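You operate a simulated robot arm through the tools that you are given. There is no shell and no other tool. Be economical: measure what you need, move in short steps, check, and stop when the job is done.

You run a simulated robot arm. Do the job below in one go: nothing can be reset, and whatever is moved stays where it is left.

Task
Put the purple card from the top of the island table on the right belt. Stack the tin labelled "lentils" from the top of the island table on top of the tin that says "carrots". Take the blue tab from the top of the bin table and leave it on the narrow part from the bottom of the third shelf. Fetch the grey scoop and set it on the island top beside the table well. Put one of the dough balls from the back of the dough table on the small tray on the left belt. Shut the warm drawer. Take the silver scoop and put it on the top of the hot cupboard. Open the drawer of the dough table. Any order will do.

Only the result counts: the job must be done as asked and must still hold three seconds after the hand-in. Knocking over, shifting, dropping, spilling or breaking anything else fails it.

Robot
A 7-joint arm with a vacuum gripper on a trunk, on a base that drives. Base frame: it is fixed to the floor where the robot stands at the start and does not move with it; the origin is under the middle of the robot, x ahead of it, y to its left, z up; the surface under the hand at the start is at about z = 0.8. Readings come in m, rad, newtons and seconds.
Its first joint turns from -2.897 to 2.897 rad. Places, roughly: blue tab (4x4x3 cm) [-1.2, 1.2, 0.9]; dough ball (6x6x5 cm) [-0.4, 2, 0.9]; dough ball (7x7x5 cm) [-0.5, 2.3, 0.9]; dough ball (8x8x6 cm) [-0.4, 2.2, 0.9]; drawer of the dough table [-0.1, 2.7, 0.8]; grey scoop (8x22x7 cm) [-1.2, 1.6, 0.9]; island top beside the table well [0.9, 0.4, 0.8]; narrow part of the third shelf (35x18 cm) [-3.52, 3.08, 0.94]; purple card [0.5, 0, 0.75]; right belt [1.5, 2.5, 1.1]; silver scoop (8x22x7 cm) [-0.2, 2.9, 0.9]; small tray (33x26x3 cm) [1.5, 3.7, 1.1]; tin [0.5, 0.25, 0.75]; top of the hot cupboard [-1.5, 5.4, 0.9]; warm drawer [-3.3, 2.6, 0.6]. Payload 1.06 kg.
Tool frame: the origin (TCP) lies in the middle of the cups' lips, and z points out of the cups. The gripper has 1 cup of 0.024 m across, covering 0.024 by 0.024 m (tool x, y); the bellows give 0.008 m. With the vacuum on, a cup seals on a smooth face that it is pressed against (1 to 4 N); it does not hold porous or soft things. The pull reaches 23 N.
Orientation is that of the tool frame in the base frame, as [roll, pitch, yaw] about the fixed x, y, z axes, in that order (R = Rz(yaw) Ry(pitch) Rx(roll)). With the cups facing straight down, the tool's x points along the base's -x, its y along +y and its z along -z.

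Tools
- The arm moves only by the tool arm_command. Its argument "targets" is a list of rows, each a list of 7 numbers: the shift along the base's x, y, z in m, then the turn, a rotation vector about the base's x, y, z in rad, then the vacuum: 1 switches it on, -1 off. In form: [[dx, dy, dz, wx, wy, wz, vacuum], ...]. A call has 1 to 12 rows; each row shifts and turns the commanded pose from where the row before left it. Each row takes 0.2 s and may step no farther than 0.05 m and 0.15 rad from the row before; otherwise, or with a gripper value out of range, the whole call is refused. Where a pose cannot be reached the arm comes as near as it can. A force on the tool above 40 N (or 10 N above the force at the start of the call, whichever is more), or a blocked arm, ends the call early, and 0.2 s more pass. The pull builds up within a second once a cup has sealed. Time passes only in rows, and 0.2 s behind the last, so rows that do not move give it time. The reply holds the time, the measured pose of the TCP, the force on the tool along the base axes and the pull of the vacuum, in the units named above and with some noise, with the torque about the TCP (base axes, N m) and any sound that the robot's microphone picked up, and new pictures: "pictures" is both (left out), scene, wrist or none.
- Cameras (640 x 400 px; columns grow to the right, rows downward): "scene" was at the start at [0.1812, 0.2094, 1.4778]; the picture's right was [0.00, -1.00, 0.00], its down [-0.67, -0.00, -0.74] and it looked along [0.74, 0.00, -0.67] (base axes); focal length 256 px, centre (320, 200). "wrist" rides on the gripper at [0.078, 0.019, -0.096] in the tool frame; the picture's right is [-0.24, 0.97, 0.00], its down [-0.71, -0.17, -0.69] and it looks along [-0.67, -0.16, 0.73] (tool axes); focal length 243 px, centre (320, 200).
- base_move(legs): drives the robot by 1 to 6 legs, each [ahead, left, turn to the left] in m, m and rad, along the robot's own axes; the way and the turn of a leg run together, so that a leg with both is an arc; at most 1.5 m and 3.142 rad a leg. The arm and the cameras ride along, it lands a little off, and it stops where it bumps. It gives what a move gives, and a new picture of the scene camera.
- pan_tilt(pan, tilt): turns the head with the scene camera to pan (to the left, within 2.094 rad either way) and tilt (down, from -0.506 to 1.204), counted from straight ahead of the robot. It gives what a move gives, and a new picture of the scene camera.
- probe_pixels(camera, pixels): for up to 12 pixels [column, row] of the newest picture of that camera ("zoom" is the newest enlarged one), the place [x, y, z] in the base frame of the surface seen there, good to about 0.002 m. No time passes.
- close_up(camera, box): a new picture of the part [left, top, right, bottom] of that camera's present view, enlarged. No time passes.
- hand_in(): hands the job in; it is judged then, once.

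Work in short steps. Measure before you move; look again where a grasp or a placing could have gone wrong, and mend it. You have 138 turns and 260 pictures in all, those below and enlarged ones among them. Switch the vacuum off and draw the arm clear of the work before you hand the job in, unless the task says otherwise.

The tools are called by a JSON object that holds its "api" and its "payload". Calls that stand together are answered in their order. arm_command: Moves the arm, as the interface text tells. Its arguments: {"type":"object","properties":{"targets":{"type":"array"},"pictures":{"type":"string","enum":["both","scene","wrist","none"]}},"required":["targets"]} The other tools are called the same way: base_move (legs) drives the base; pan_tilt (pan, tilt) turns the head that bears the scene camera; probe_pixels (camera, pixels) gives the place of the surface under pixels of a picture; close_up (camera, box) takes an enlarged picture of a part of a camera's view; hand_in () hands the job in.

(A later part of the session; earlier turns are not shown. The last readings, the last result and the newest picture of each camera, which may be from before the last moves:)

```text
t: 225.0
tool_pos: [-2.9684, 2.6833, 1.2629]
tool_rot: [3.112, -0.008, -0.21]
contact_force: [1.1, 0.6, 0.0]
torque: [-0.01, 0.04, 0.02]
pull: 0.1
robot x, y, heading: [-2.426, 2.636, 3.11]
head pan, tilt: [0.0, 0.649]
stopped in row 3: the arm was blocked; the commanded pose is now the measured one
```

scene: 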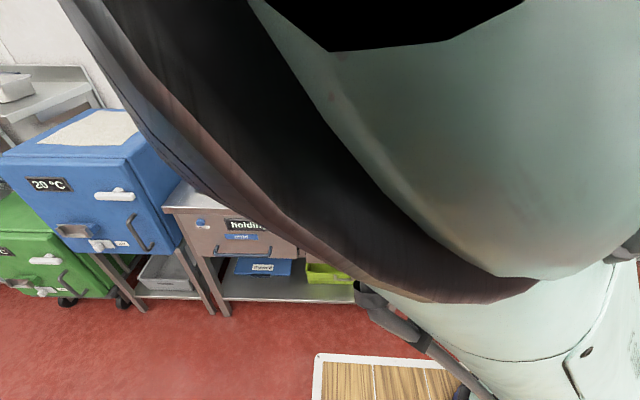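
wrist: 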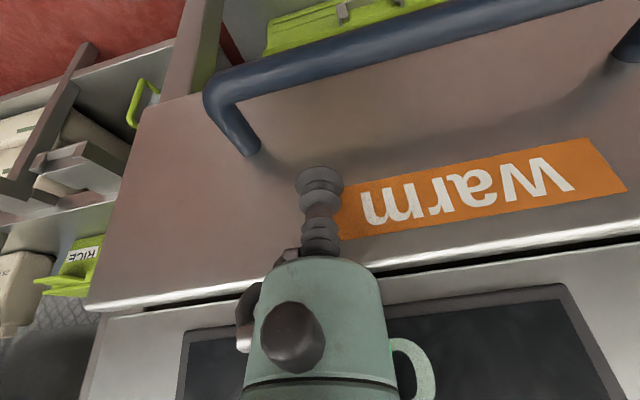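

The elbow touches the camera head. I move the hand away (robot's right and forward) as before.

{"api": "arm_command", "payload": {"targets": [[-0.02, 0.02, -0.01, 0, 0, 0, -1], [-0.02, 0.03, 0, 0, 0, 0, -1], [-0.01, 0.03, 0, 0, 0, 0, -1], [0, 0.03, 0.02, 0, 0, 0, -1], [0, 0.02, 0.04, 0, 0, 0.1, -1], [0, 0, 0.04, 0, 0, 0.1, -1]], "pictures": "scene"}}

```text
t: 226.4
tool_pos: [-3.0184, 2.8111, 1.3537]
tool_rot: [3.116, -0.003, 0.008]
contact_force: [-0.8, -0.3, -0.1]
torque: [0.0, -0.01, 0.03]
pull: 0.1
robot x, y, heading: [-2.4279, 2.6324, 3.111]
head pan, tilt: [0.0, 0.649]
```

scene: 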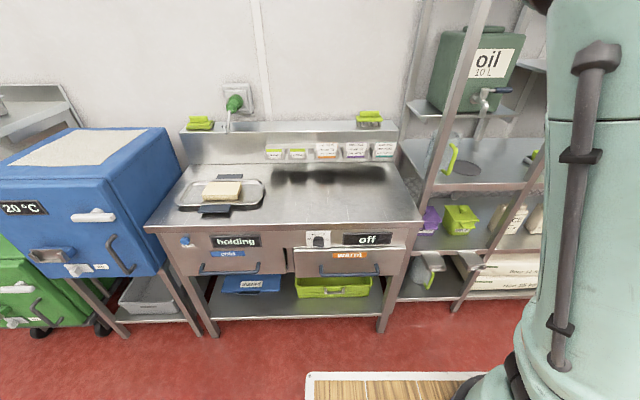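

Free, now with the elbow up. I back the base 8 cm and retry lowering with a 0.6 rad tilt from this posture.

{"api": "base_move", "payload": {"legs": [[-0.09, 0, 0]]}}

{"api": "arm_command", "payload": {"targets": [[-0.018, -0.0093, -0.042, 0, 0.06, 0, -1], [-0.018, -0.0093, -0.042, 0, 0.06, 0, -1], [-0.018, -0.0093, -0.042, 0, 0.06, 0, -1], [-0.018, -0.0093, -0.042, 0, 0.06, 0, -1], [-0.018, -0.0093, -0.042, 0, 0.06, 0, -1], [-0.018, -0.0093, -0.042, 0, 0.06, 0, -1], [-0.018, -0.0093, -0.042, 0, 0.06, 0, -1], [-0.018, -0.0093, -0.042, 0, 0.06, 0, -1], [-0.018, -0.0093, -0.042, 0, 0.06, 0, -1], [-0.018, -0.0093, -0.042, 0, 0.06, 0, -1], [-0.015, -0.0093, -0.042, 0, 0, 0, -1], [-0.01, -0.0093, -0.042, 0, 0, 0, -1]], "pictures": "scene"}}

```text
t: 227.5
tool_pos: [-2.9285, 2.8074, 1.3543]
tool_rot: [3.113, 0.0, 0.008]
contact_force: [-0.8, 0.4, -0.4]
torque: [0.03, 0.03, 0.02]
pull: 0.0
robot x, y, heading: [-2.3374, 2.631, 3.113]
head pan, tilt: [0.0, 0.649]
```

scene: 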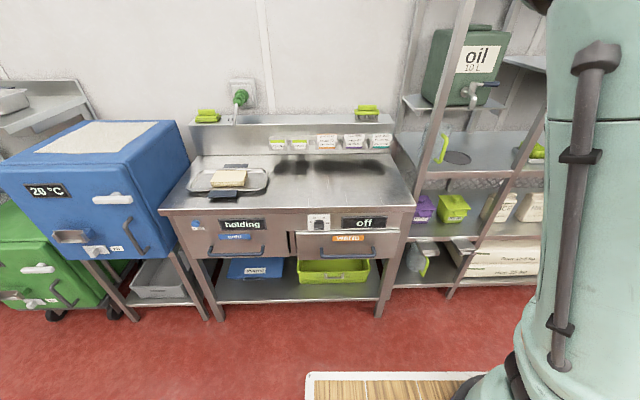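

```text
t: 230.1
tool_pos: [-3.1354, 2.6945, 0.8508]
tool_rot: [3.121, 0.598, 0.008]
contact_force: [0.2, 0.0, -0.4]
torque: [0.03, -0.01, -0.01]
pull: 0.1
robot x, y, heading: [-2.3362, 2.6281, 3.116]
head pan, tilt: [0.0, 0.649]
```

scene: 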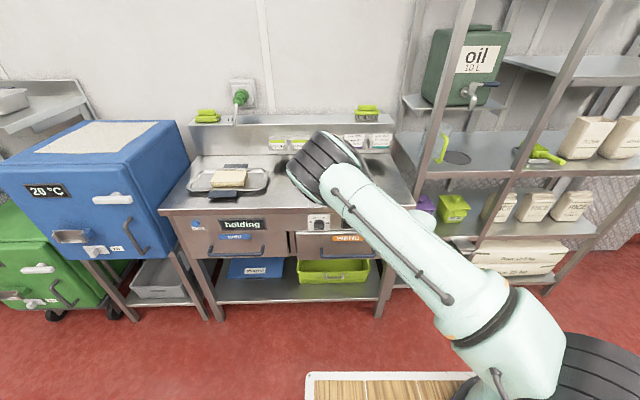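

No limit yet. I continue down with a bit more tilt.

{"api": "arm_command", "payload": {"targets": [[-0.005, 0, -0.03, 0, 0.1, 0, -1], [-0.005, 0, -0.03, 0, 0.1, 0, -1], [-0.005, 0, -0.03, 0, 0.1, 0, -1], [-0.005, 0, -0.03, 0, 0.1, 0, -1], [-0.005, 0, -0.025, 0, 0, 0, -1], [0, 0, 0, 0, 0, 0, -1]], "pictures": "wrist"}}

```text
t: 231.5
tool_pos: [-3.174, 2.6945, 0.8014]
tool_rot: [3.126, 1.0, 0.015]
contact_force: [-0.3, 0.6, 0.4]
torque: [0.04, -0.01, -0.02]
pull: 0.0
out of reach, approached as far as the arm can: row 3, 4, 5
robot x, y, heading: [-2.3374, 2.6308, 3.114]
head pan, tilt: [0.0, 0.649]
```

wrist: 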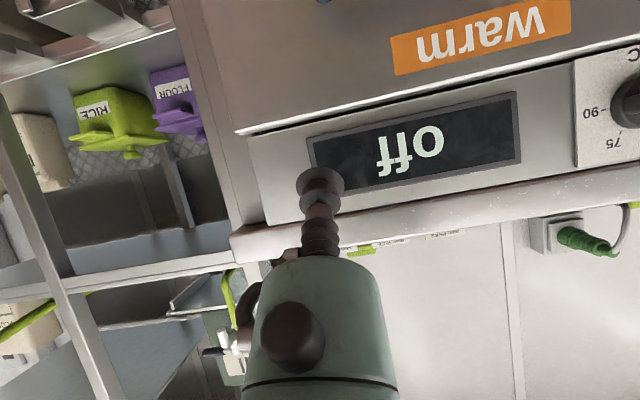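

Same limit (wrist can't be lower over the deck front). I switch to the sideways stance; first I retract upward to the right.

{"api": "arm_command", "payload": {"targets": [[0.02, 0.01, 0.03, 0, -0.13, 0, -1], [0.02, 0.01, 0.035, 0, -0.13, 0, -1], [0.015, 0.01, 0.045, 0, -0.13, 0, -1], [0.015, 0.01, 0.045, 0, -0.13, 0, -1], [0.015, 0.01, 0.045, 0, -0.13, 0, -1], [0.015, 0.01, 0.045, 0, -0.13, 0, -1], [0.015, 0.01, 0.045, 0, -0.13, 0, -1], [0.015, 0.01, 0.045, 0, -0.08, 0, -1], [0.015, 0.01, 0.045, 0, 0, 0, -1], [0.015, 0.01, 0.045, 0, 0, 0, -1], [0.015, 0.01, 0.045, 0, 0, 0, -1], [0.015, 0.01, 0.045, 0, 0, 0, -1]], "pictures": "none"}}

{"api": "arm_command", "payload": {"targets": [[0.02, 0, 0.035, 0, 0, 0, -1], [0.02, 0, 0.035, 0, 0, 0, -1], [0.03, 0, 0.02, 0, 0, 0, -1], [0.03, -0.01, 0, 0, 0, 0, -1], [0.03, -0.01, 0, 0, 0, 0, -1]], "pictures": "none"}}

```text
t: 234.1
tool_pos: [-2.9857, 2.8159, 1.3172]
tool_rot: [3.113, 0.006, 0.006]
contact_force: [0.2, 0.8, -0.1]
torque: [0.03, -0.04, 0.02]
pull: 0.0
robot x, y, heading: [-2.3382, 2.6313, 3.116]
head pan, tilt: [0.0, 0.649]
```

```text
t: 235.3
tool_pos: [-2.8551, 2.7968, 1.4051]
tool_rot: [3.113, 0.007, 0.007]
contact_force: [-0.2, -0.5, 0.0]
torque: [0.01, -0.06, -0.02]
pull: 0.2
robot x, y, heading: [-2.3386, 2.6305, 3.114]
head pan, tilt: [0.0, 0.649]
```

I turn left to face −y and shift north‑west of the drawer.

{"api": "base_move", "payload": {"legs": [[0, 0, 1.597], [-0.64, 0, 0], [0, -0.5, 0]]}}

{"api": "pan_tilt", "payload": {"pan": -0.5, "tilt": 0.85}}

```text
t: 245.2
tool_pos: [-2.9752, 2.713, 1.4054]
tool_rot: [3.113, 0.008, 1.638]
contact_force: [0.5, 0.4, 0.4]
torque: [0.01, -0.01, 0.0]
pull: 0.0
robot x, y, heading: [-2.8421, 3.2409, -1.539]
head pan, tilt: [0.0, 0.649]
```

scene: 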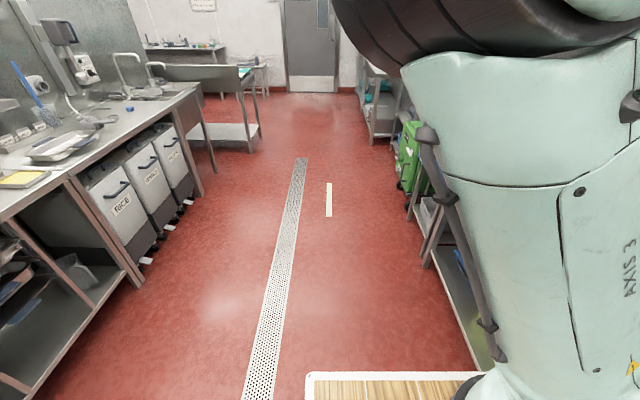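

```text
t: 246.2
tool_pos: [-2.9752, 2.7119, 1.4051]
tool_rot: [3.115, 0.009, 1.639]
contact_force: [0.3, 0.6, 0.1]
torque: [0.02, -0.05, 0.0]
pull: 0.0
robot x, y, heading: [-2.8403, 3.2405, -1.532]
head pan, tilt: [-0.499, 0.85]
```

scene: 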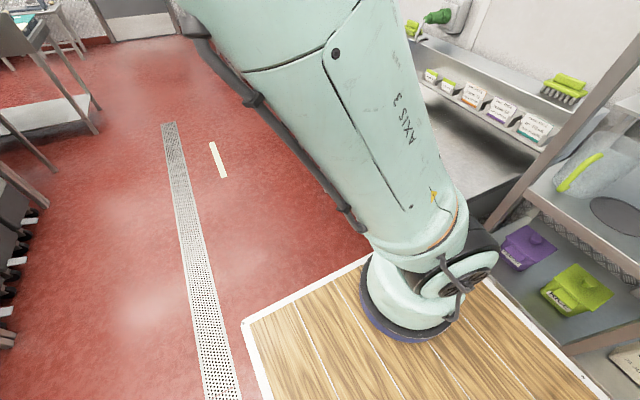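

I turn the tool horizontal (facing −x) while lowering in the open floor area.

{"api": "arm_command", "payload": {"targets": [[0.0123, -0.0111, -0.0323, 0, 0.1428, 0, -1], [0.0123, -0.0111, -0.0323, 0, 0.1428, 0, -1], [0.0123, -0.0111, -0.0323, 0, 0.1428, 0, -1], [0.0123, -0.0111, -0.0323, 0, 0.1428, 0, -1], [0.0123, -0.0111, -0.0323, 0, 0.1428, 0, -1], [0.0123, -0.0111, -0.0323, 0, 0.1428, 0, -1], [0.0123, -0.0111, -0.0323, 0, 0.1428, 0, -1], [0.0123, -0.0111, -0.0323, 0, 0.1428, 0, -1], [0.0123, -0.0111, -0.0323, 0, 0.1428, 0, -1], [0.0123, -0.0111, -0.0323, 0, 0.1428, 0, -1], [0.0123, -0.0111, -0.0323, 0, 0.1428, 0, -1], [0, 0, 0, 0, 0, 0, -1]], "pictures": "scene"}}

```text
t: 248.8
tool_pos: [-2.891, 2.598, 1.0933]
tool_rot: [-1.869, -0.058, 1.621]
contact_force: [0.1, -0.3, -0.7]
torque: [0.0, -0.03, 0.01]
pull: 0.0
out of reach, approached as far as the arm can: row 9, 10, 11
robot x, y, heading: [-2.8406, 3.239, -1.539]
head pan, tilt: [-0.499, 0.85]
```

scene: 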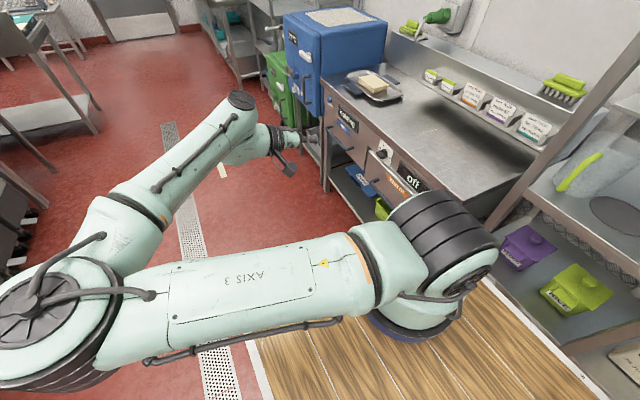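

Nearly horizontal. I lower toward z≈0.72 while moving toward the drawer.

{"api": "arm_command", "payload": {"targets": [[-0.02, 0.003, -0.04, 0, 0, 0, -1], [-0.02, 0.003, -0.04, 0, 0, 0, -1], [-0.02, 0.003, -0.04, 0, 0, 0, -1], [-0.02, 0.003, -0.04, 0, 0, 0, -1], [-0.02, 0.003, -0.04, 0, 0, 0, -1], [-0.02, 0.003, -0.04, 0, 0, 0, -1], [-0.02, 0.003, -0.04, 0, 0, 0, -1], [-0.02, 0.003, -0.04, 0, 0, 0, -1], [-0.02, 0, -0.04, 0, 0, 0, -1], [-0.02, 0, -0.02, 0, 0, 0, -1], [0, 0, 0, 0, 0, 0, -1]], "pictures": "both"}}

```text
t: 251.2
tool_pos: [-3.122, 2.6556, 0.8752]
tool_rot: [-1.872, -0.06, 1.621]
contact_force: [-0.9, 0.3, 0.5]
torque: [0.01, 0.0, -0.02]
pull: 0.1
out of reach, approached as far as the arm can: row 3, 4, 5, 6, 7, 8
robot x, y, heading: [-2.8395, 3.241, -1.541]
head pan, tilt: [-0.499, 0.85]
```

scene: 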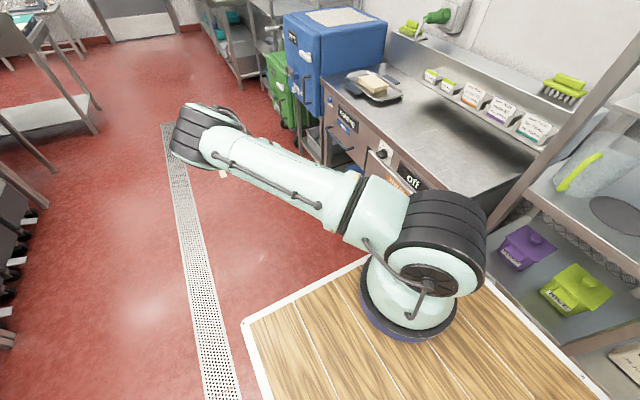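
wrist: 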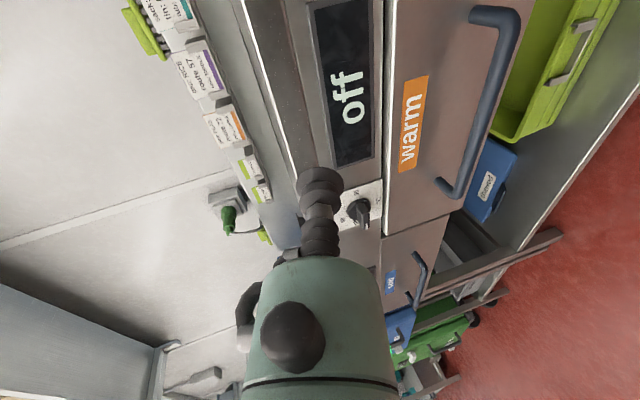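

It's moving again; I continue downward.

{"api": "arm_command", "payload": {"targets": [[0, 0, -0.035, 0, 0, 0, -1], [0, 0, -0.035, 0, 0, 0, -1], [0, 0, -0.035, 0, 0, 0, -1], [0, 0, -0.03, 0, 0, 0, -1], [0, 0, -0.02, 0, 0, 0, -1], [0, 0, 0, 0, 0, 0, -1]], "pictures": "both"}}

```text
t: 252.6
tool_pos: [-3.1324, 2.6402, 0.8035]
tool_rot: [-1.872, -0.057, 1.62]
contact_force: [-1.0, 1.0, -1.0]
torque: [-0.02, -0.02, -0.01]
pull: 0.0
out of reach, approached as far as the arm can: row 3, 4, 5
robot x, y, heading: [-2.841, 3.2366, -1.535]
head pan, tilt: [-0.499, 0.85]
```

scene: 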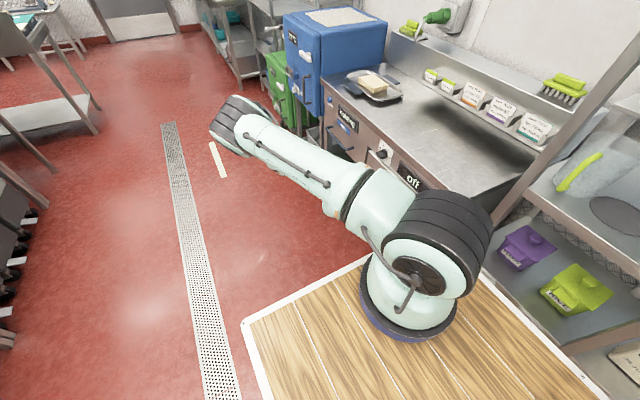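
wrist: 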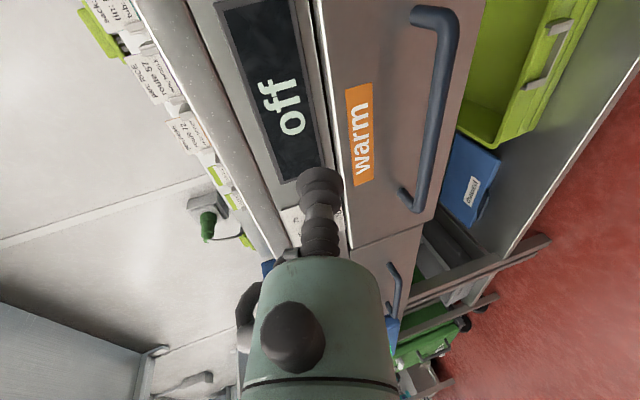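

Too close to the deck here. I back the base 15 cm, reach out farther, and lower again.

{"api": "base_move", "payload": {"legs": [[-0.16, 0, 0]]}}

{"api": "arm_command", "payload": {"targets": [[0.01, -0.045, 0, 0, 0, 0, -1], [0.01, -0.045, 0, 0, 0, 0, -1], [0.01, -0.045, 0, 0, 0, 0, -1], [0, -0.04, -0.01, 0, 0, 0, -1], [0, 0, -0.03, 0, 0, 0, -1], [0, 0, -0.03, 0, 0, 0, -1], [0, 0, -0.02, 0, 0, 0, -1], [0, 0, 0, 0, 0, 0, -1]], "pictures": "wrist"}}

```text
t: 253.9
tool_pos: [-3.1354, 2.7941, 0.8031]
tool_rot: [-1.873, -0.06, 1.622]
contact_force: [0.0, -0.7, -0.4]
torque: [-0.01, 0.06, 0.02]
pull: 0.1
robot x, y, heading: [-2.8447, 3.3908, -1.535]
head pan, tilt: [-0.499, 0.85]
```

scene: 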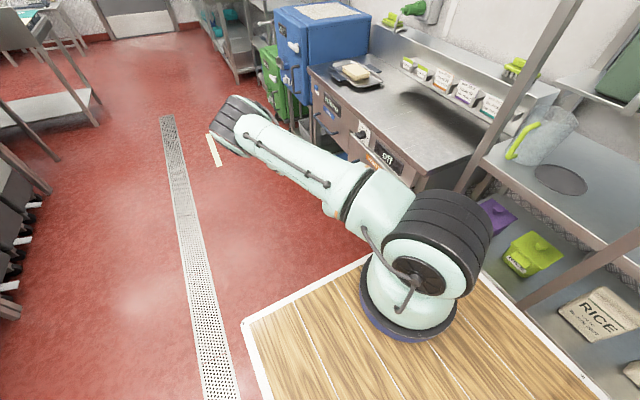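

```text
t: 255.8
tool_pos: [-3.1181, 2.6341, 0.8055]
tool_rot: [-1.875, -0.057, 1.62]
contact_force: [0.9, 0.2, 0.1]
torque: [0.04, -0.01, 0.0]
pull: 0.1
out of reach, approached as far as the arm can: row 4, 5, 6, 7
robot x, y, heading: [-2.8454, 3.3956, -1.539]
head pan, tilt: [-0.499, 0.85]
```

wrist: 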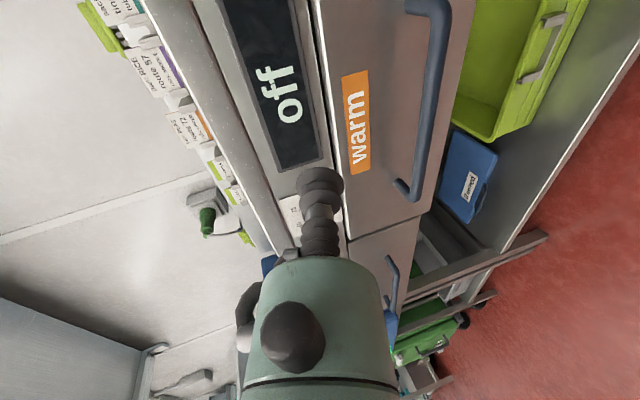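

The earlier success used a fully horizontal tool; here it's 0.3 rad short. I add the remaining tilt and then lower.

{"api": "arm_command", "payload": {"targets": [[0, 0.01, 0.02, 0, 0.1, 0, -1], [0, 0.01, 0, 0, 0.1, 0, -1], [0, 0.01, 0, 0, 0.1, 0, -1], [0, 0, -0.03, 0, 0, 0, -1], [0, 0, -0.03, 0, 0, 0, -1], [0, 0, -0.03, 0, 0, 0, -1], [0, 0, -0.03, 0, 0, 0, -1], [0, 0, 0, 0, 0, 0, -1]], "pictures": "both"}}

```text
t: 257.6
tool_pos: [-3.1254, 2.6658, 0.8628]
tool_rot: [-1.573, -0.071, 1.602]
contact_force: [-0.1, 0.4, 0.7]
torque: [-0.01, 0.01, 0.02]
pull: 0.1
out of reach, approached as far as the arm can: row 2, 3, 4, 5, 6, 7
robot x, y, heading: [-2.8453, 3.3972, -1.538]
head pan, tilt: [-0.499, 0.85]
```

scene: 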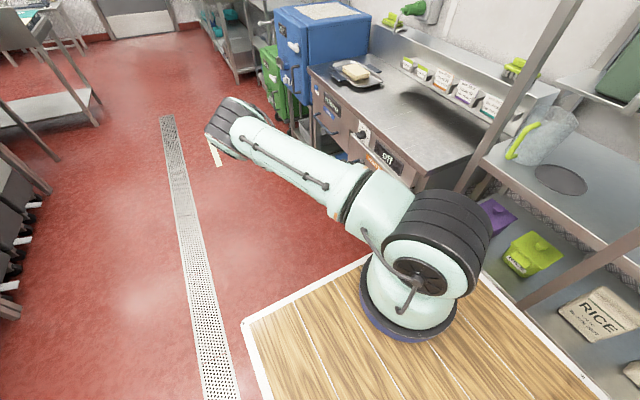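
wrist: 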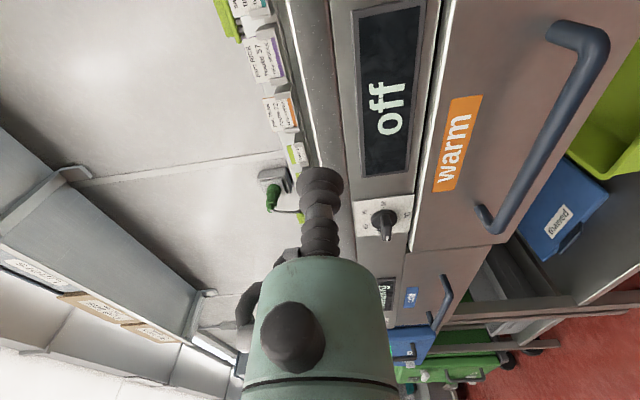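

Wrist height is the limit (≈0.87), so I reduce the tilt to ~0.8, which should let the cup reach z≈0.73 while the hand clears the counter lip.

{"api": "arm_command", "payload": {"targets": [[0, 0, 0, 0, -0.15, 0, -1], [0, -0.01, 0, 0, -0.15, 0, -1], [0, -0.01, 0, 0, -0.15, 0, -1], [0, 0, 0, 0, -0.15, 0, -1], [0, 0, 0, 0, -0.15, 0, -1], [0, 0, -0.04, 0, 0, 0, -1], [0, 0, -0.04, 0, 0, 0, -1], [0, 0, -0.03, 0, 0, 0, -1], [0, 0, -0.02, 0, 0, 0, -1], [0, 0, 0, 0, 0, 0, -1]], "pictures": "wrist"}}

```text
t: 259.8
tool_pos: [-3.1227, 2.6437, 0.7304]
tool_rot: [-2.322, -0.031, 1.639]
contact_force: [-0.7, -0.1, 0.1]
torque: [0.02, 0.01, 0.0]
pull: 0.0
out of reach, approached as far as the arm can: row 7
robot x, y, heading: [-2.847, 3.3937, -1.541]
head pan, tilt: [-0.499, 0.85]
```

wrist: 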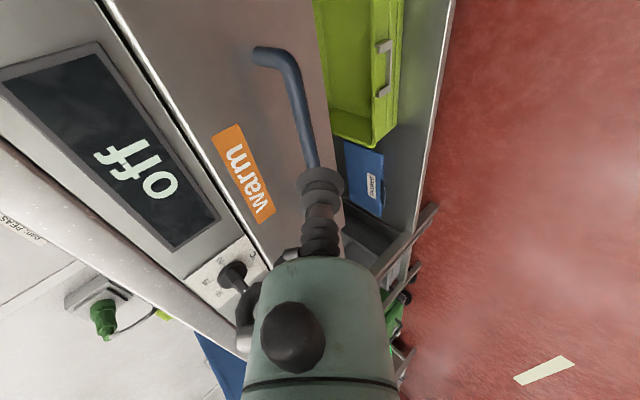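

z=0.730 at tilt 0.82. I advance to the drawer front and push it home.

{"api": "arm_command", "payload": {"targets": [[-0.03, 0, 0, 0, 0, 0, -1], [-0.03, 0, 0, 0, 0, 0, -1], [-0.03, 0, 0, 0, 0, 0, -1], [-0.03, 0, 0, 0, 0, 0, -1], [-0.01, 0, 0, 0, 0, 0, -1], [-0.01, 0, 0, 0, 0, 0, -1], [-0.01, 0, 0, 0, 0, 0, -1], [-0.01, 0, 0, 0, 0, 0, -1], [-0.006, 0, 0, 0, 0, 0, -1], [-0.004, 0, 0, 0, 0, 0, -1], [0, 0, 0, 0, 0, 0, -1]], "pictures": "wrist"}}

{"api": "probe_pixels", "payload": {"camera": "wrist", "pixels": [[200, 80], [250, 180], [170, 150], [270, 120], [150, 120], [230, 230]]}}

```text
t: 262.1
tool_pos: [-3.1596, 2.6512, 0.7482]
tool_rot: [-2.319, -0.026, 1.643]
contact_force: [-0.8, -0.2, -1.2]
torque: [-0.01, 0.02, 0.02]
pull: 0.0
out of reach, approached as far as the arm can: row 2, 3, 4, 5, 6, 7, 8, 9, 10
robot x, y, heading: [-2.8474, 3.3915, -1.538]
head pan, tilt: [-0.499, 0.85]
```

wrist: 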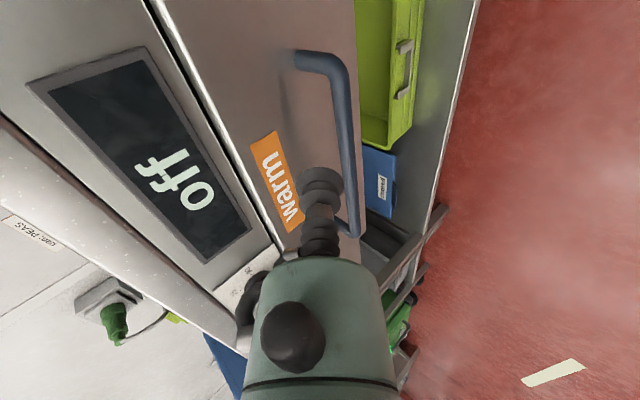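

```text
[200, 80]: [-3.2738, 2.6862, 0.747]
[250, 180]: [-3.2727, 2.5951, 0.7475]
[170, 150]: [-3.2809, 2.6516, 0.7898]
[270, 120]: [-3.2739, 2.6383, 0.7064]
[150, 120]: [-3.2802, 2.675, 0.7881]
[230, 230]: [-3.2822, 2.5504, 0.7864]
```

The arm is at its limit there, but the base can slide right (−x). I re-lower the cup to ~0.733 and slide the base 9 cm.

{"api": "arm_command", "payload": {"targets": [[0.015, 0, -0.008, 0, 0, 0, -1], [0.01, 0, -0.008, 0, 0, 0, -1], [0, 0, 0, 0, 0, 0, -1]], "pictures": "none"}}

{"api": "base_move", "payload": {"legs": [[0, -0.09, 0]]}}

```text
t: 262.9
tool_pos: [-3.1346, 2.6509, 0.7335]
tool_rot: [-2.322, -0.029, 1.641]
contact_force: [-0.4, -0.1, -0.1]
torque: [-0.03, 0.0, 0.01]
pull: 0.0
robot x, y, heading: [-2.8502, 3.3933, -1.54]
head pan, tilt: [-0.499, 0.85]
```

```text
t: 264.1
tool_pos: [-3.2264, 2.6482, 0.7325]
tool_rot: [-2.321, -0.029, 1.64]
contact_force: [0.2, -0.2, -0.1]
torque: [0.0, -0.01, -0.02]
pull: 0.0
robot x, y, heading: [-2.9371, 3.3906, -1.536]
head pan, tilt: [-0.499, 0.85]
```

scene: 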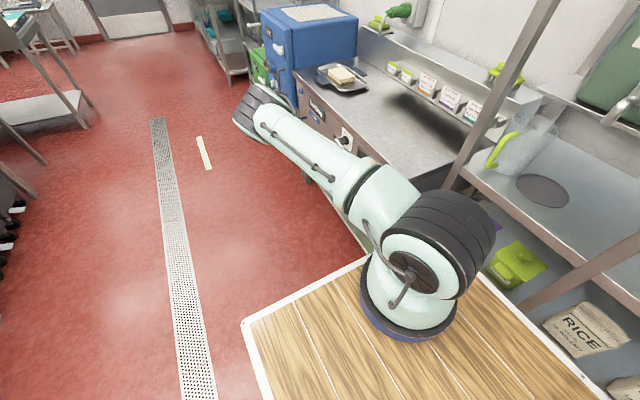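

No contact yet. I slide 5 cm more, then check.

{"api": "base_move", "payload": {"legs": [[0, -0.05, 0]]}}

{"api": "arm_command", "payload": {"targets": [[0, 0, 0, 0, 0, 0, -1]], "pictures": "wrist"}}

{"api": "probe_pixels", "payload": {"camera": "wrist", "pixels": [[200, 80], [250, 150], [270, 120], [300, 60], [260, 60], [340, 60], [220, 180]]}}

```text
t: 265.0
tool_pos: [-3.2752, 2.6472, 0.7325]
tool_rot: [-2.321, -0.03, 1.638]
contact_force: [0.5, 0.1, 0.8]
torque: [-0.07, -0.01, 0.03]
pull: 0.0
robot x, y, heading: [-2.988, 3.389, -1.539]
head pan, tilt: [-0.499, 0.85]
```

scene: 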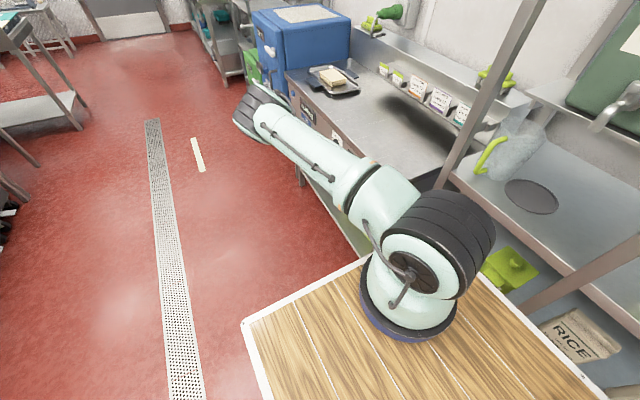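

```text
t: 265.4
tool_pos: [-3.2762, 2.6466, 0.7329]
tool_rot: [-2.321, -0.03, 1.639]
contact_force: [0.4, -0.1, -0.3]
torque: [0.0, 0.03, -0.03]
pull: 0.0
robot x, y, heading: [-2.9845, 3.3926, -1.541]
head pan, tilt: [-0.499, 0.85]
```

wrist: 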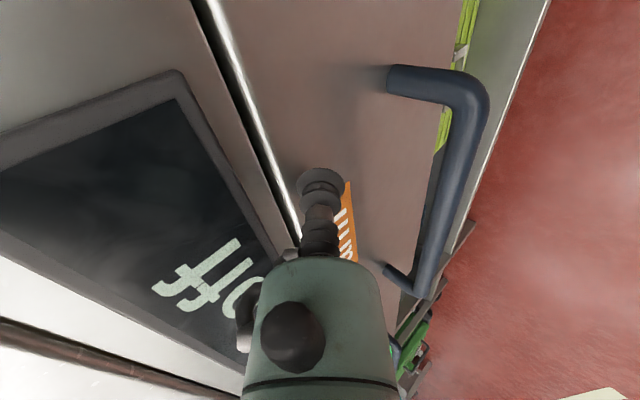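

```text
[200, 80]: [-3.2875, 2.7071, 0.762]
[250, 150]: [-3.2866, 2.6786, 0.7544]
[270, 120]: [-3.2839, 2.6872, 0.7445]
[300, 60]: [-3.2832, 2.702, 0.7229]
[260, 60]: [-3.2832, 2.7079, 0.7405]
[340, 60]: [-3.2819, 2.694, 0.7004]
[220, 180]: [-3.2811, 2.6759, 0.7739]
```

The drawer moved to −3.283; 15 mm remain to the neighbour's −3.298. I slide on 2 cm.

{"api": "base_move", "payload": {"legs": [[0, -0.022, 0]]}}

{"api": "arm_command", "payload": {"targets": [[0, 0, 0, 0, 0, 0, -1]], "pictures": "wrist"}}

{"api": "probe_pixels", "payload": {"camera": "wrist", "pixels": [[250, 150], [270, 120], [300, 60], [260, 60], [340, 60], [220, 180], [180, 60]]}}

```text
t: 266.2
tool_pos: [-3.2939, 2.6453, 0.7323]
tool_rot: [-2.324, -0.032, 1.641]
contact_force: [25.3, 2.3, -6.4]
torque: [0.0, 0.28, -0.01]
pull: 0.0
robot x, y, heading: [-3.0076, 3.3914, -1.544]
head pan, tilt: [-0.499, 0.85]
```

scene: 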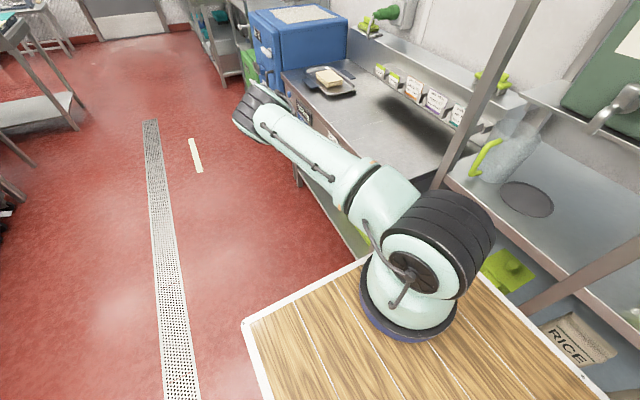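

```text
t: 266.6
tool_pos: [-3.294, 2.646, 0.7312]
tool_rot: [-2.326, -0.031, 1.643]
contact_force: [7.0, 0.4, 0.8]
torque: [0.0, 0.09, -0.01]
pull: 0.2
robot x, y, heading: [-3.0022, 3.3876, -1.54]
head pan, tilt: [-0.499, 0.85]
```

wrist: 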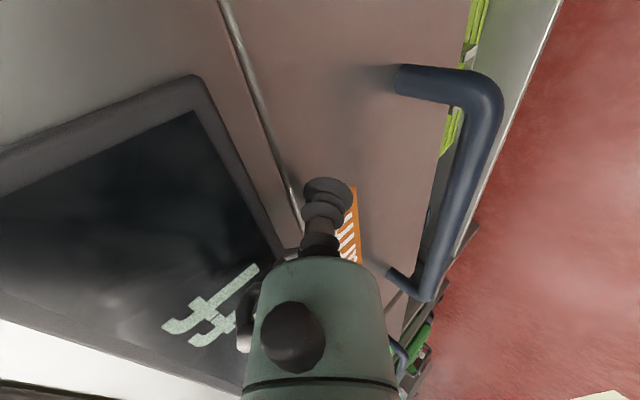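

```text
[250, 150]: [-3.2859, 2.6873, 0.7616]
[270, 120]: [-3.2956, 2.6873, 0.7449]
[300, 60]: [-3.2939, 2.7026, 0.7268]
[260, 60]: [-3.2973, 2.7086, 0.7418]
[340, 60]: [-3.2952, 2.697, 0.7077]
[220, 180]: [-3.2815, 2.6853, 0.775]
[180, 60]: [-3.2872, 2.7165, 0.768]
```

The front is at −3.296, flush with its neighbour: shut. I slide the base away to the left and raise the arm.

{"api": "base_move", "payload": {"legs": [[0, 0.3, 0]]}}

{"api": "arm_command", "payload": {"targets": [[0.01, 0, 0.04, 0, -0.08, 0, -1], [0.01, 0, 0.045, 0, -0.08, 0, -1], [0.01, 0, 0.045, 0, -0.08, 0, -1], [0.01, 0, 0.045, 0, -0.08, 0, -1], [0.01, 0, 0.045, 0, -0.08, 0, -1], [0.01, 0, 0.045, 0, -0.08, 0, -1], [0, 0, 0.045, 0, -0.08, 0, -1], [0, 0, 0.045, 0, -0.08, 0, -1], [0, 0, 0.045, 0, -0.08, 0, -1], [0, 0, 0.045, 0, -0.08, 0, -1], [0, 0, 0.045, 0, 0, 0, -1], [0, 0, 0.045, 0, 0, 0, -1]], "pictures": "scene"}}

```text
t: 268.6
tool_pos: [-2.9991, 2.6551, 0.732]
tool_rot: [-2.325, -0.031, 1.64]
contact_force: [0.4, 0.0, -0.6]
torque: [0.01, -0.02, 0.01]
pull: 0.0
robot x, y, heading: [-2.709, 3.3964, -1.542]
head pan, tilt: [-0.499, 0.85]
```

scene: 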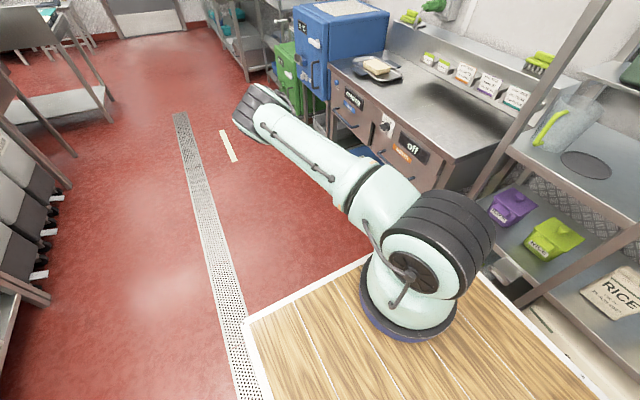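

```text
t: 271.2
tool_pos: [-2.8791, 2.7611, 1.1421]
tool_rot: [-3.124, 0.029, 1.644]
contact_force: [0.6, -0.4, -0.7]
torque: [0.04, 0.0, -0.04]
pull: 0.0
out of reach, approached as far as the arm can: row 2, 4, 5, 6, 7, 8
robot x, y, heading: [-2.7057, 3.4009, -1.542]
head pan, tilt: [-0.499, 0.85]
```

scene: 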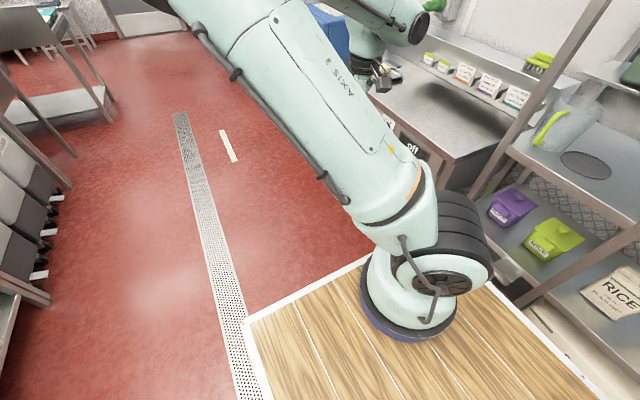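

Drawers look flush. I raise the arm and look toward the bin table on the left.

{"api": "arm_command", "payload": {"targets": [[0, 0, 0.045, 0, 0, 0, -1], [0, 0, 0.045, 0, 0, 0, -1], [0.01, 0, 0.045, 0, 0, 0, -1], [0.02, 0, 0.045, 0, 0, 0, -1], [0.02, 0.01, 0.04, 0, 0, 0, -1], [0.02, 0.01, 0.04, 0, 0, 0, -1], [0.03, 0.01, 0.03, 0, 0, 0, -1]], "pictures": "none"}}

{"api": "pan_tilt", "payload": {"pan": 0.6, "tilt": 0.5}}

```text
t: 272.8
tool_pos: [-2.7816, 2.7914, 1.4288]
tool_rot: [-3.123, 0.027, 1.642]
contact_force: [-0.5, 0.2, -0.2]
torque: [0.02, 0.02, -0.01]
pull: 0.2
robot x, y, heading: [-2.7111, 3.3978, -1.534]
head pan, tilt: [-0.499, 0.85]
```

```text
t: 274.1
tool_pos: [-2.7822, 2.7921, 1.4282]
tool_rot: [-3.122, 0.027, 1.642]
contact_force: [0.2, 0.5, 0.2]
torque: [-0.01, 0.0, 0.04]
pull: 0.0
robot x, y, heading: [-2.7087, 3.3981, -1.543]
head pan, tilt: [0.6, 0.499]
```

scene: 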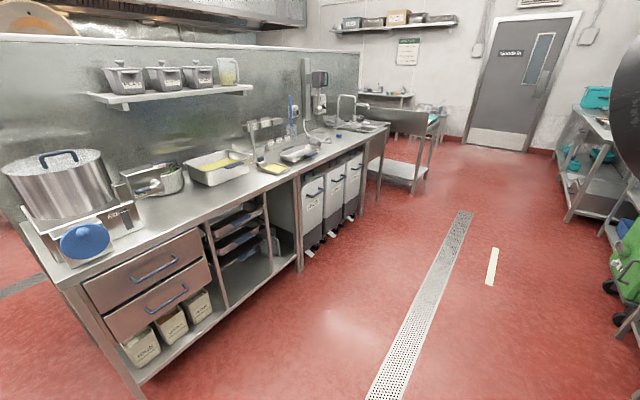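

I enlarge the counter and probe its front edge.

{"api": "close_up", "payload": {"camera": "scene", "box": [170, 80, 420, 230]}}

{"api": "probe_pixels", "payload": {"camera": "scene", "pixels": [[295, 178], [205, 222], [360, 135], [300, 152], [330, 150], [270, 168], [310, 245], [120, 270]]}}

```text
2.56 times, centred on (295, 155) of scene
```

zoom: 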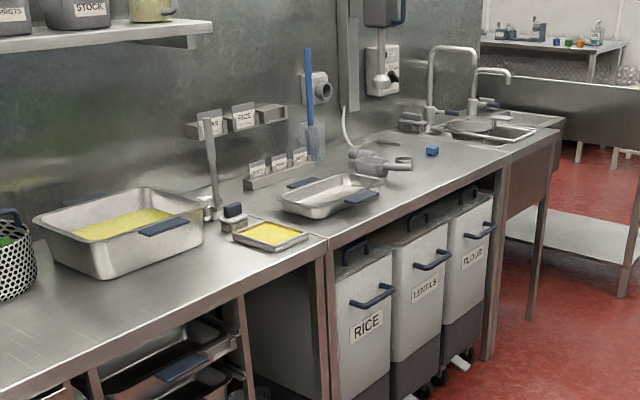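

```text
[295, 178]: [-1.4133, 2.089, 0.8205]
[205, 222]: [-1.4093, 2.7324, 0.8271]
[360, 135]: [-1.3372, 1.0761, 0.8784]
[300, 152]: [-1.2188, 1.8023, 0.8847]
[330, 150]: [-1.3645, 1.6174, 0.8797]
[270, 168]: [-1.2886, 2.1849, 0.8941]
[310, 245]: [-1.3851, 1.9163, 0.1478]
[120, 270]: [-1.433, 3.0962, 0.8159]
```

Counter front is x≈−1.42; the blue tab and grey scoop are on it around y 1.2–1.6. I turn to face east, advance to x≈−2.0, and slide south.

{"api": "base_move", "payload": {"legs": [[0, 0, 1.54], [0.7, 0, 0], [0, -1.5, 0], [0, -0.5, 0]]}}

{"api": "pan_tilt", "payload": {"pan": 0.0, "tilt": 0.75}}

```text
t: 291.1
tool_pos: [-1.4485, 1.3012, 1.4285]
tool_rot: [-3.123, 0.028, -3.125]
contact_force: [1.3, 0.5, -0.4]
torque: [0.01, 0.01, 0.03]
pull: 0.1
robot x, y, heading: [-2.0532, 1.4066, -0.02]
head pan, tilt: [0.6, 0.499]
```

scene: 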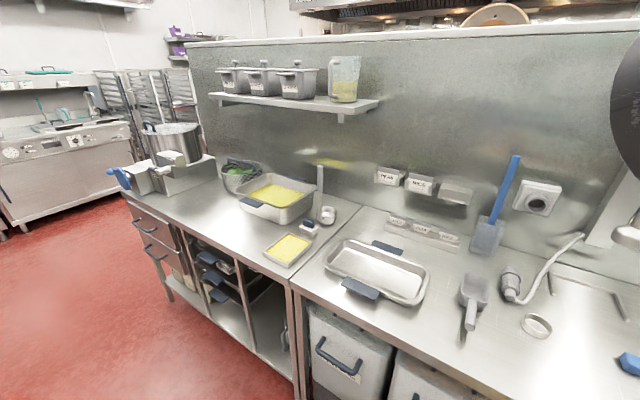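

```text
t: 292.1
tool_pos: [-1.4491, 1.3009, 1.4279]
tool_rot: [-3.122, 0.028, -3.125]
contact_force: [1.1, 0.3, 0.7]
torque: [0.02, 0.01, -0.02]
pull: 0.0
robot x, y, heading: [-2.0534, 1.4039, -0.02]
head pan, tilt: [0.0, 0.75]
```

scene: 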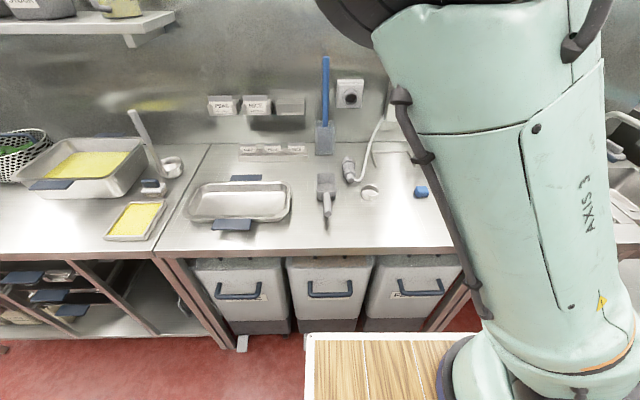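

Blue tab at (421,192), grey scoop at (326,195). I probe and enlarge.

{"api": "probe_pixels", "payload": {"camera": "scene", "pixels": [[421, 190], [417, 190], [425, 190], [421, 187], [326, 185], [326, 192], [320, 185], [333, 185], [326, 215], [369, 192], [345, 172]]}}

{"api": "close_up", "payload": {"camera": "scene", "box": [290, 130, 450, 240]}}

```text
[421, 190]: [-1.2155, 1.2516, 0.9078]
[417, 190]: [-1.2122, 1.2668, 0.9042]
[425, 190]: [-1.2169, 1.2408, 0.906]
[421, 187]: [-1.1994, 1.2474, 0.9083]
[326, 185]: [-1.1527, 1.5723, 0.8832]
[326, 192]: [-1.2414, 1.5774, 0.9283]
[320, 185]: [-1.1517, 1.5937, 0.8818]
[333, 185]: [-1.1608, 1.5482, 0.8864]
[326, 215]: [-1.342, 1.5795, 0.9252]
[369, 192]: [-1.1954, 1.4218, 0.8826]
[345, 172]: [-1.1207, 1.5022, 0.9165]
```

```text
3.64 times, centred on (370, 185) of scene
```

zoom: 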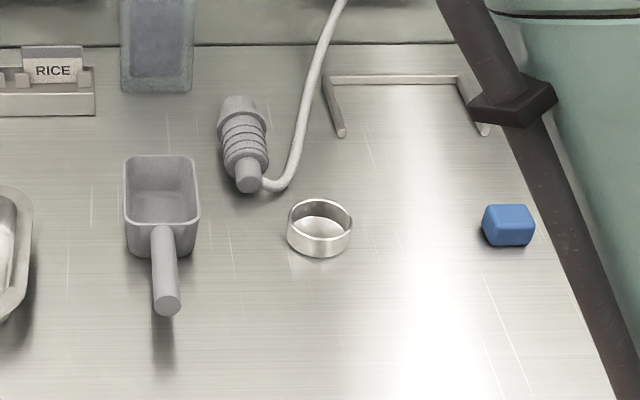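

Tab top centre ≈(−1.203,1.248,0.909). I move above it.

{"api": "arm_command", "payload": {"targets": [[0.0205, -0.0044, -0.039, 0, 0, 0, -1], [0.0205, -0.0044, -0.039, 0, 0, 0, -1], [0.0205, -0.0044, -0.039, 0, 0, 0, -1], [0.0205, -0.0044, -0.039, 0, 0, 0, -1], [0.0205, -0.0044, -0.039, 0, 0, 0, -1], [0.0205, -0.0044, -0.039, 0, 0, 0, -1], [0.0205, -0.0044, -0.039, 0, 0, 0, -1], [0.0205, -0.0044, -0.039, 0, 0, 0, -1], [0.0205, -0.0044, -0.039, 0, 0, 0, -1], [0.0205, -0.0044, -0.039, 0, 0, 0, -1], [0.0205, -0.0044, -0.039, 0, 0, 0, -1], [0.0205, -0.0044, -0.039, 0, 0, 0, -1]], "pictures": "both"}}

```text
t: 294.7
tool_pos: [-1.201, 1.2483, 0.9602]
tool_rot: [-3.123, 0.03, -3.124]
contact_force: [-0.5, 0.0, 0.2]
torque: [-0.01, -0.02, 0.02]
pull: 0.1
robot x, y, heading: [-2.0516, 1.4045, -0.024]
head pan, tilt: [0.0, 0.75]
```

scene: 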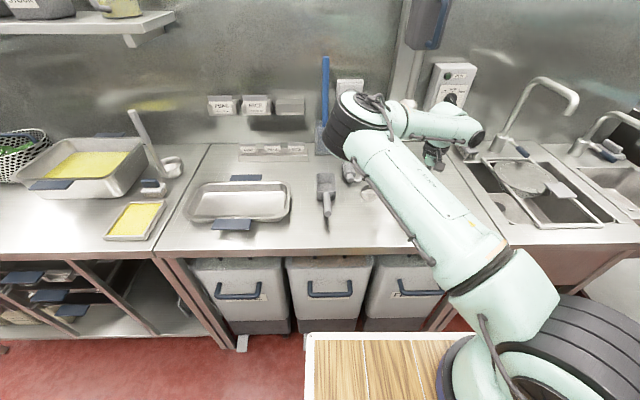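
wrist: 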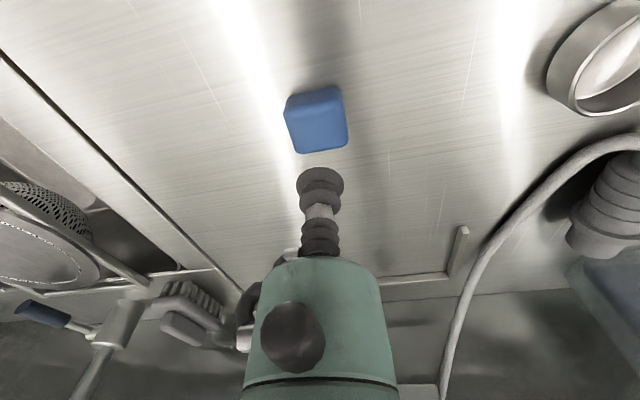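

I refine the tab's centre from the wrist view.

{"api": "probe_pixels", "payload": {"camera": "wrist", "pixels": [[316, 108], [316, 128], [292, 115], [343, 115], [316, 90], [320, 145], [317, 118]]}}

{"api": "probe_pixels", "payload": {"camera": "scene", "pixels": [[350, 105], [335, 140], [475, 125], [330, 190]]}}

```text
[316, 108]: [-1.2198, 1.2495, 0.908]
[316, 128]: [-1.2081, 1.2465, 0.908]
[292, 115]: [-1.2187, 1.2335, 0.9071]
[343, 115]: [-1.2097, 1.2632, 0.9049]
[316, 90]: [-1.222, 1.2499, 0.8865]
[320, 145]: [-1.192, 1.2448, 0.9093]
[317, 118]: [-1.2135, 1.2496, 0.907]
```

```text
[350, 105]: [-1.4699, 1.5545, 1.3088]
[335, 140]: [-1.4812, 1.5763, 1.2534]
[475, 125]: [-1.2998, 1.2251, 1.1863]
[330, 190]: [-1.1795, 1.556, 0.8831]
```

Tab centre ≈(−1.206,1.248), top 0.908. I descend with the vacuum on.

{"api": "arm_command", "payload": {"targets": [[-0.004, 0, -0.035, 0, 0, 0, 1], [0, 0, -0.012, 0, 0, 0, 1], [0, 0, -0.004, 0, 0, 0, 1], [0, 0, -0.003, 0, 0, 0, 1], [0, 0, 0, 0, 0, 0, 1], [0, 0, 0, 0, 0, 0, 1]], "pictures": "none"}}

```text
t: 296.1
tool_pos: [-1.2056, 1.2474, 0.907]
tool_rot: [-3.123, 0.029, -3.125]
contact_force: [4.0, -1.8, 10.5]
torque: [0.11, 0.07, -0.02]
pull: 22.9
robot x, y, heading: [-2.052, 1.4058, -0.02]
head pan, tilt: [0.0, 0.75]
```

Sealed. I retrace the path upward, biased a little to the robot's right.

{"api": "arm_command", "payload": {"targets": [[0, 0, 0.02, 0, 0, 0, 1], [-0.01, 0, 0.04, 0, 0, 0, 1], [-0.0205, 0, 0.039, 0, 0, 0, 1], [-0.0205, 0, 0.039, 0, 0, 0, 1], [-0.0205, 0, 0.039, 0, 0, 0, 1], [-0.0205, 0, 0.039, 0, 0, 0, 1], [-0.0205, 0, 0.039, 0, 0, 0, 1], [-0.0205, 0, 0.039, 0, 0, 0, 1], [-0.0205, 0, 0.039, 0, 0, 0, 1], [-0.0205, 0, 0.039, 0, 0, 0, 1], [-0.0205, 0, 0.039, 0, 0, 0, 1], [-0.0205, 0, 0.039, 0, 0, 0, 1]], "pictures": "scene"}}

```text
t: 298.7
tool_pos: [-1.4237, 1.2482, 1.3548]
tool_rot: [-3.122, 0.028, -3.124]
contact_force: [0.3, 0.1, -1.4]
torque: [0.0, 0.05, 0.01]
pull: 23.1
robot x, y, heading: [-2.052, 1.4094, -0.023]
head pan, tilt: [0.0, 0.75]
```

scene: 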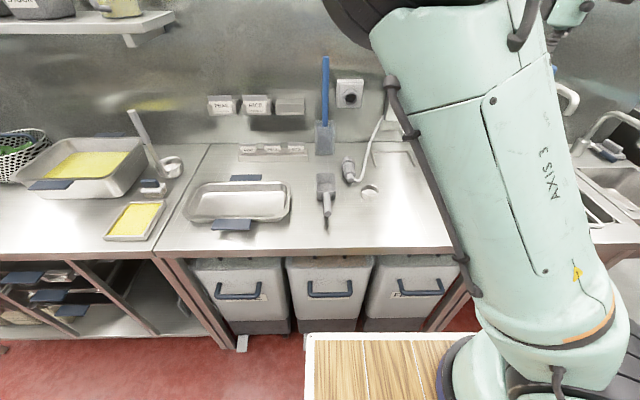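

I carry the tab to the shelf: back off, slide north, and turn to face west.

{"api": "base_move", "payload": {"legs": [[-0.25, 0, 0], [0, 1.5, 0], [0, 0.17, 0], [0, 0, 3.14]]}}

{"api": "pan_tilt", "payload": {"pan": 0.0, "tilt": 0.5}}

```text
t: 316.2
tool_pos: [-2.9118, 3.201, 1.355]
tool_rot: [-3.121, 0.027, 0.088]
contact_force: [0.2, -0.2, -0.6]
torque: [-0.02, 0.0, -0.01]
pull: 22.9
robot x, y, heading: [-2.2746, 3.0903, -3.092]
head pan, tilt: [0.0, 0.75]
```

scene: 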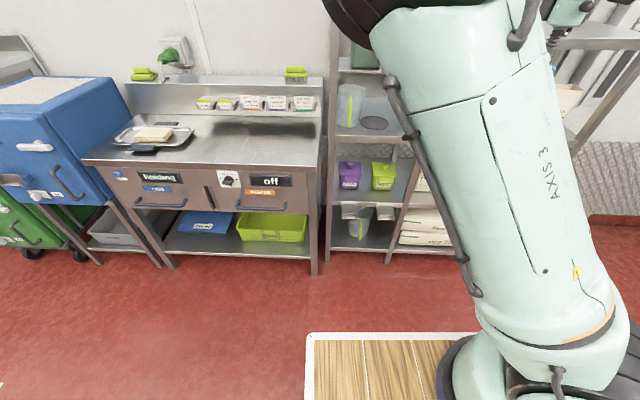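

```text
t: 316.9
tool_pos: [-2.9116, 3.2012, 1.3555]
tool_rot: [-3.12, 0.029, 0.086]
contact_force: [-0.3, -0.2, -0.5]
torque: [-0.02, -0.04, 0.01]
pull: 23.0
robot x, y, heading: [-2.2772, 3.0911, -3.098]
head pan, tilt: [0.0, 0.499]
```

scene: 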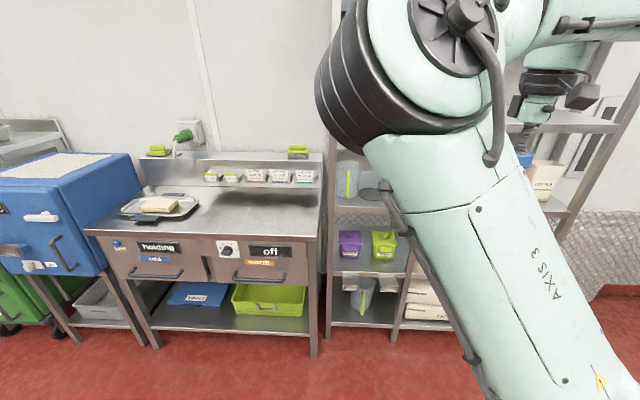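

The arm hides much of the shelf. I take a wrist picture and probe visible shelf parts.

{"api": "arm_command", "payload": {"targets": [[0.02, 0.03, 0.03, 0, 0, -0.09, 1], [0.02, 0.03, 0.03, 0, 0, 0, 1], [0.02, 0.03, 0.03, 0, 0, 0, 1]], "pictures": "both"}}

{"api": "close_up", "payload": {"camera": "scene", "box": [310, 40, 450, 260]}}

```text
t: 317.7
tool_pos: [-2.8514, 3.2935, 1.4448]
tool_rot: [-3.119, 0.028, -0.001]
contact_force: [-0.2, -0.7, -1.0]
torque: [0.01, 0.01, 0.02]
pull: 22.9
robot x, y, heading: [-2.2779, 3.0901, -3.098]
head pan, tilt: [0.0, 0.499]
```

scene: 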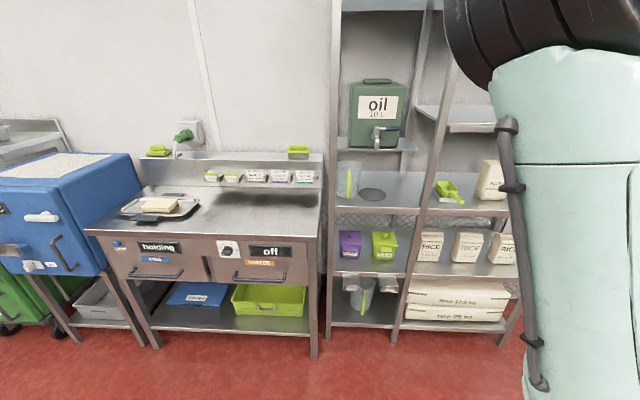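
wrist: 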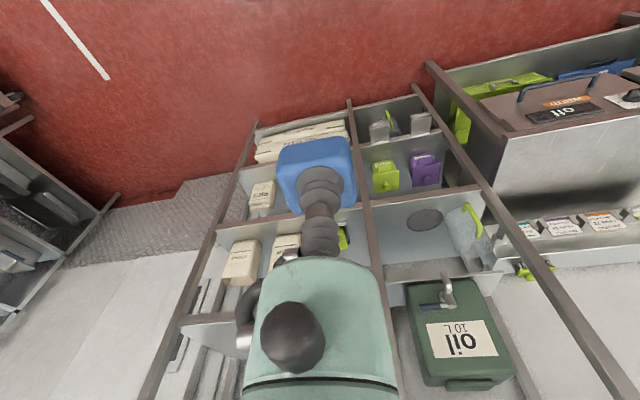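

```text
1.82 times, centred on (380, 150) of scene
```

zoom: 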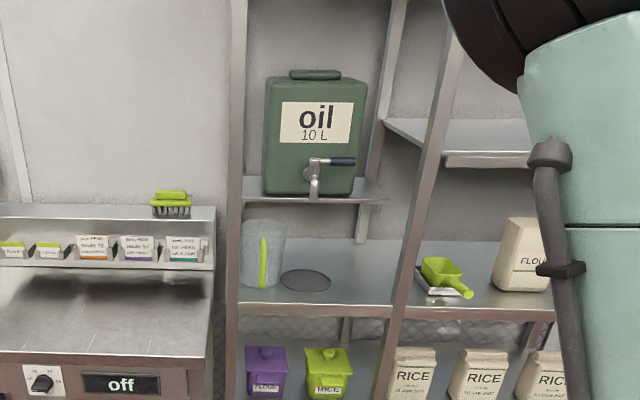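

I probe the third shelf's narrow part: posts, jug, disc, tap, and front edge.

{"api": "probe_pixels", "payload": {"camera": "zoom", "pixels": [[236, 300], [390, 305], [345, 270], [360, 295], [305, 280], [265, 280], [315, 300], [315, 195], [345, 160], [260, 185], [370, 245], [310, 205]]}}

```text
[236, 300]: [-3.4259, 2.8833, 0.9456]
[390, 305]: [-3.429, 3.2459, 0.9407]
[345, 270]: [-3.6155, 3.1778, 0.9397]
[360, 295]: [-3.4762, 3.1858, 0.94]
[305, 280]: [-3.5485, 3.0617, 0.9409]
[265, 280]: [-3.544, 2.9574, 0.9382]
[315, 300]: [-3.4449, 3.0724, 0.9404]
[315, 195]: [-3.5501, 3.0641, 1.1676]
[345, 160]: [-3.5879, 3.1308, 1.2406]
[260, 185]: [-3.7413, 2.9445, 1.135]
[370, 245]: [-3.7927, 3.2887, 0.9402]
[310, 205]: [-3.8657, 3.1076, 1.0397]
```

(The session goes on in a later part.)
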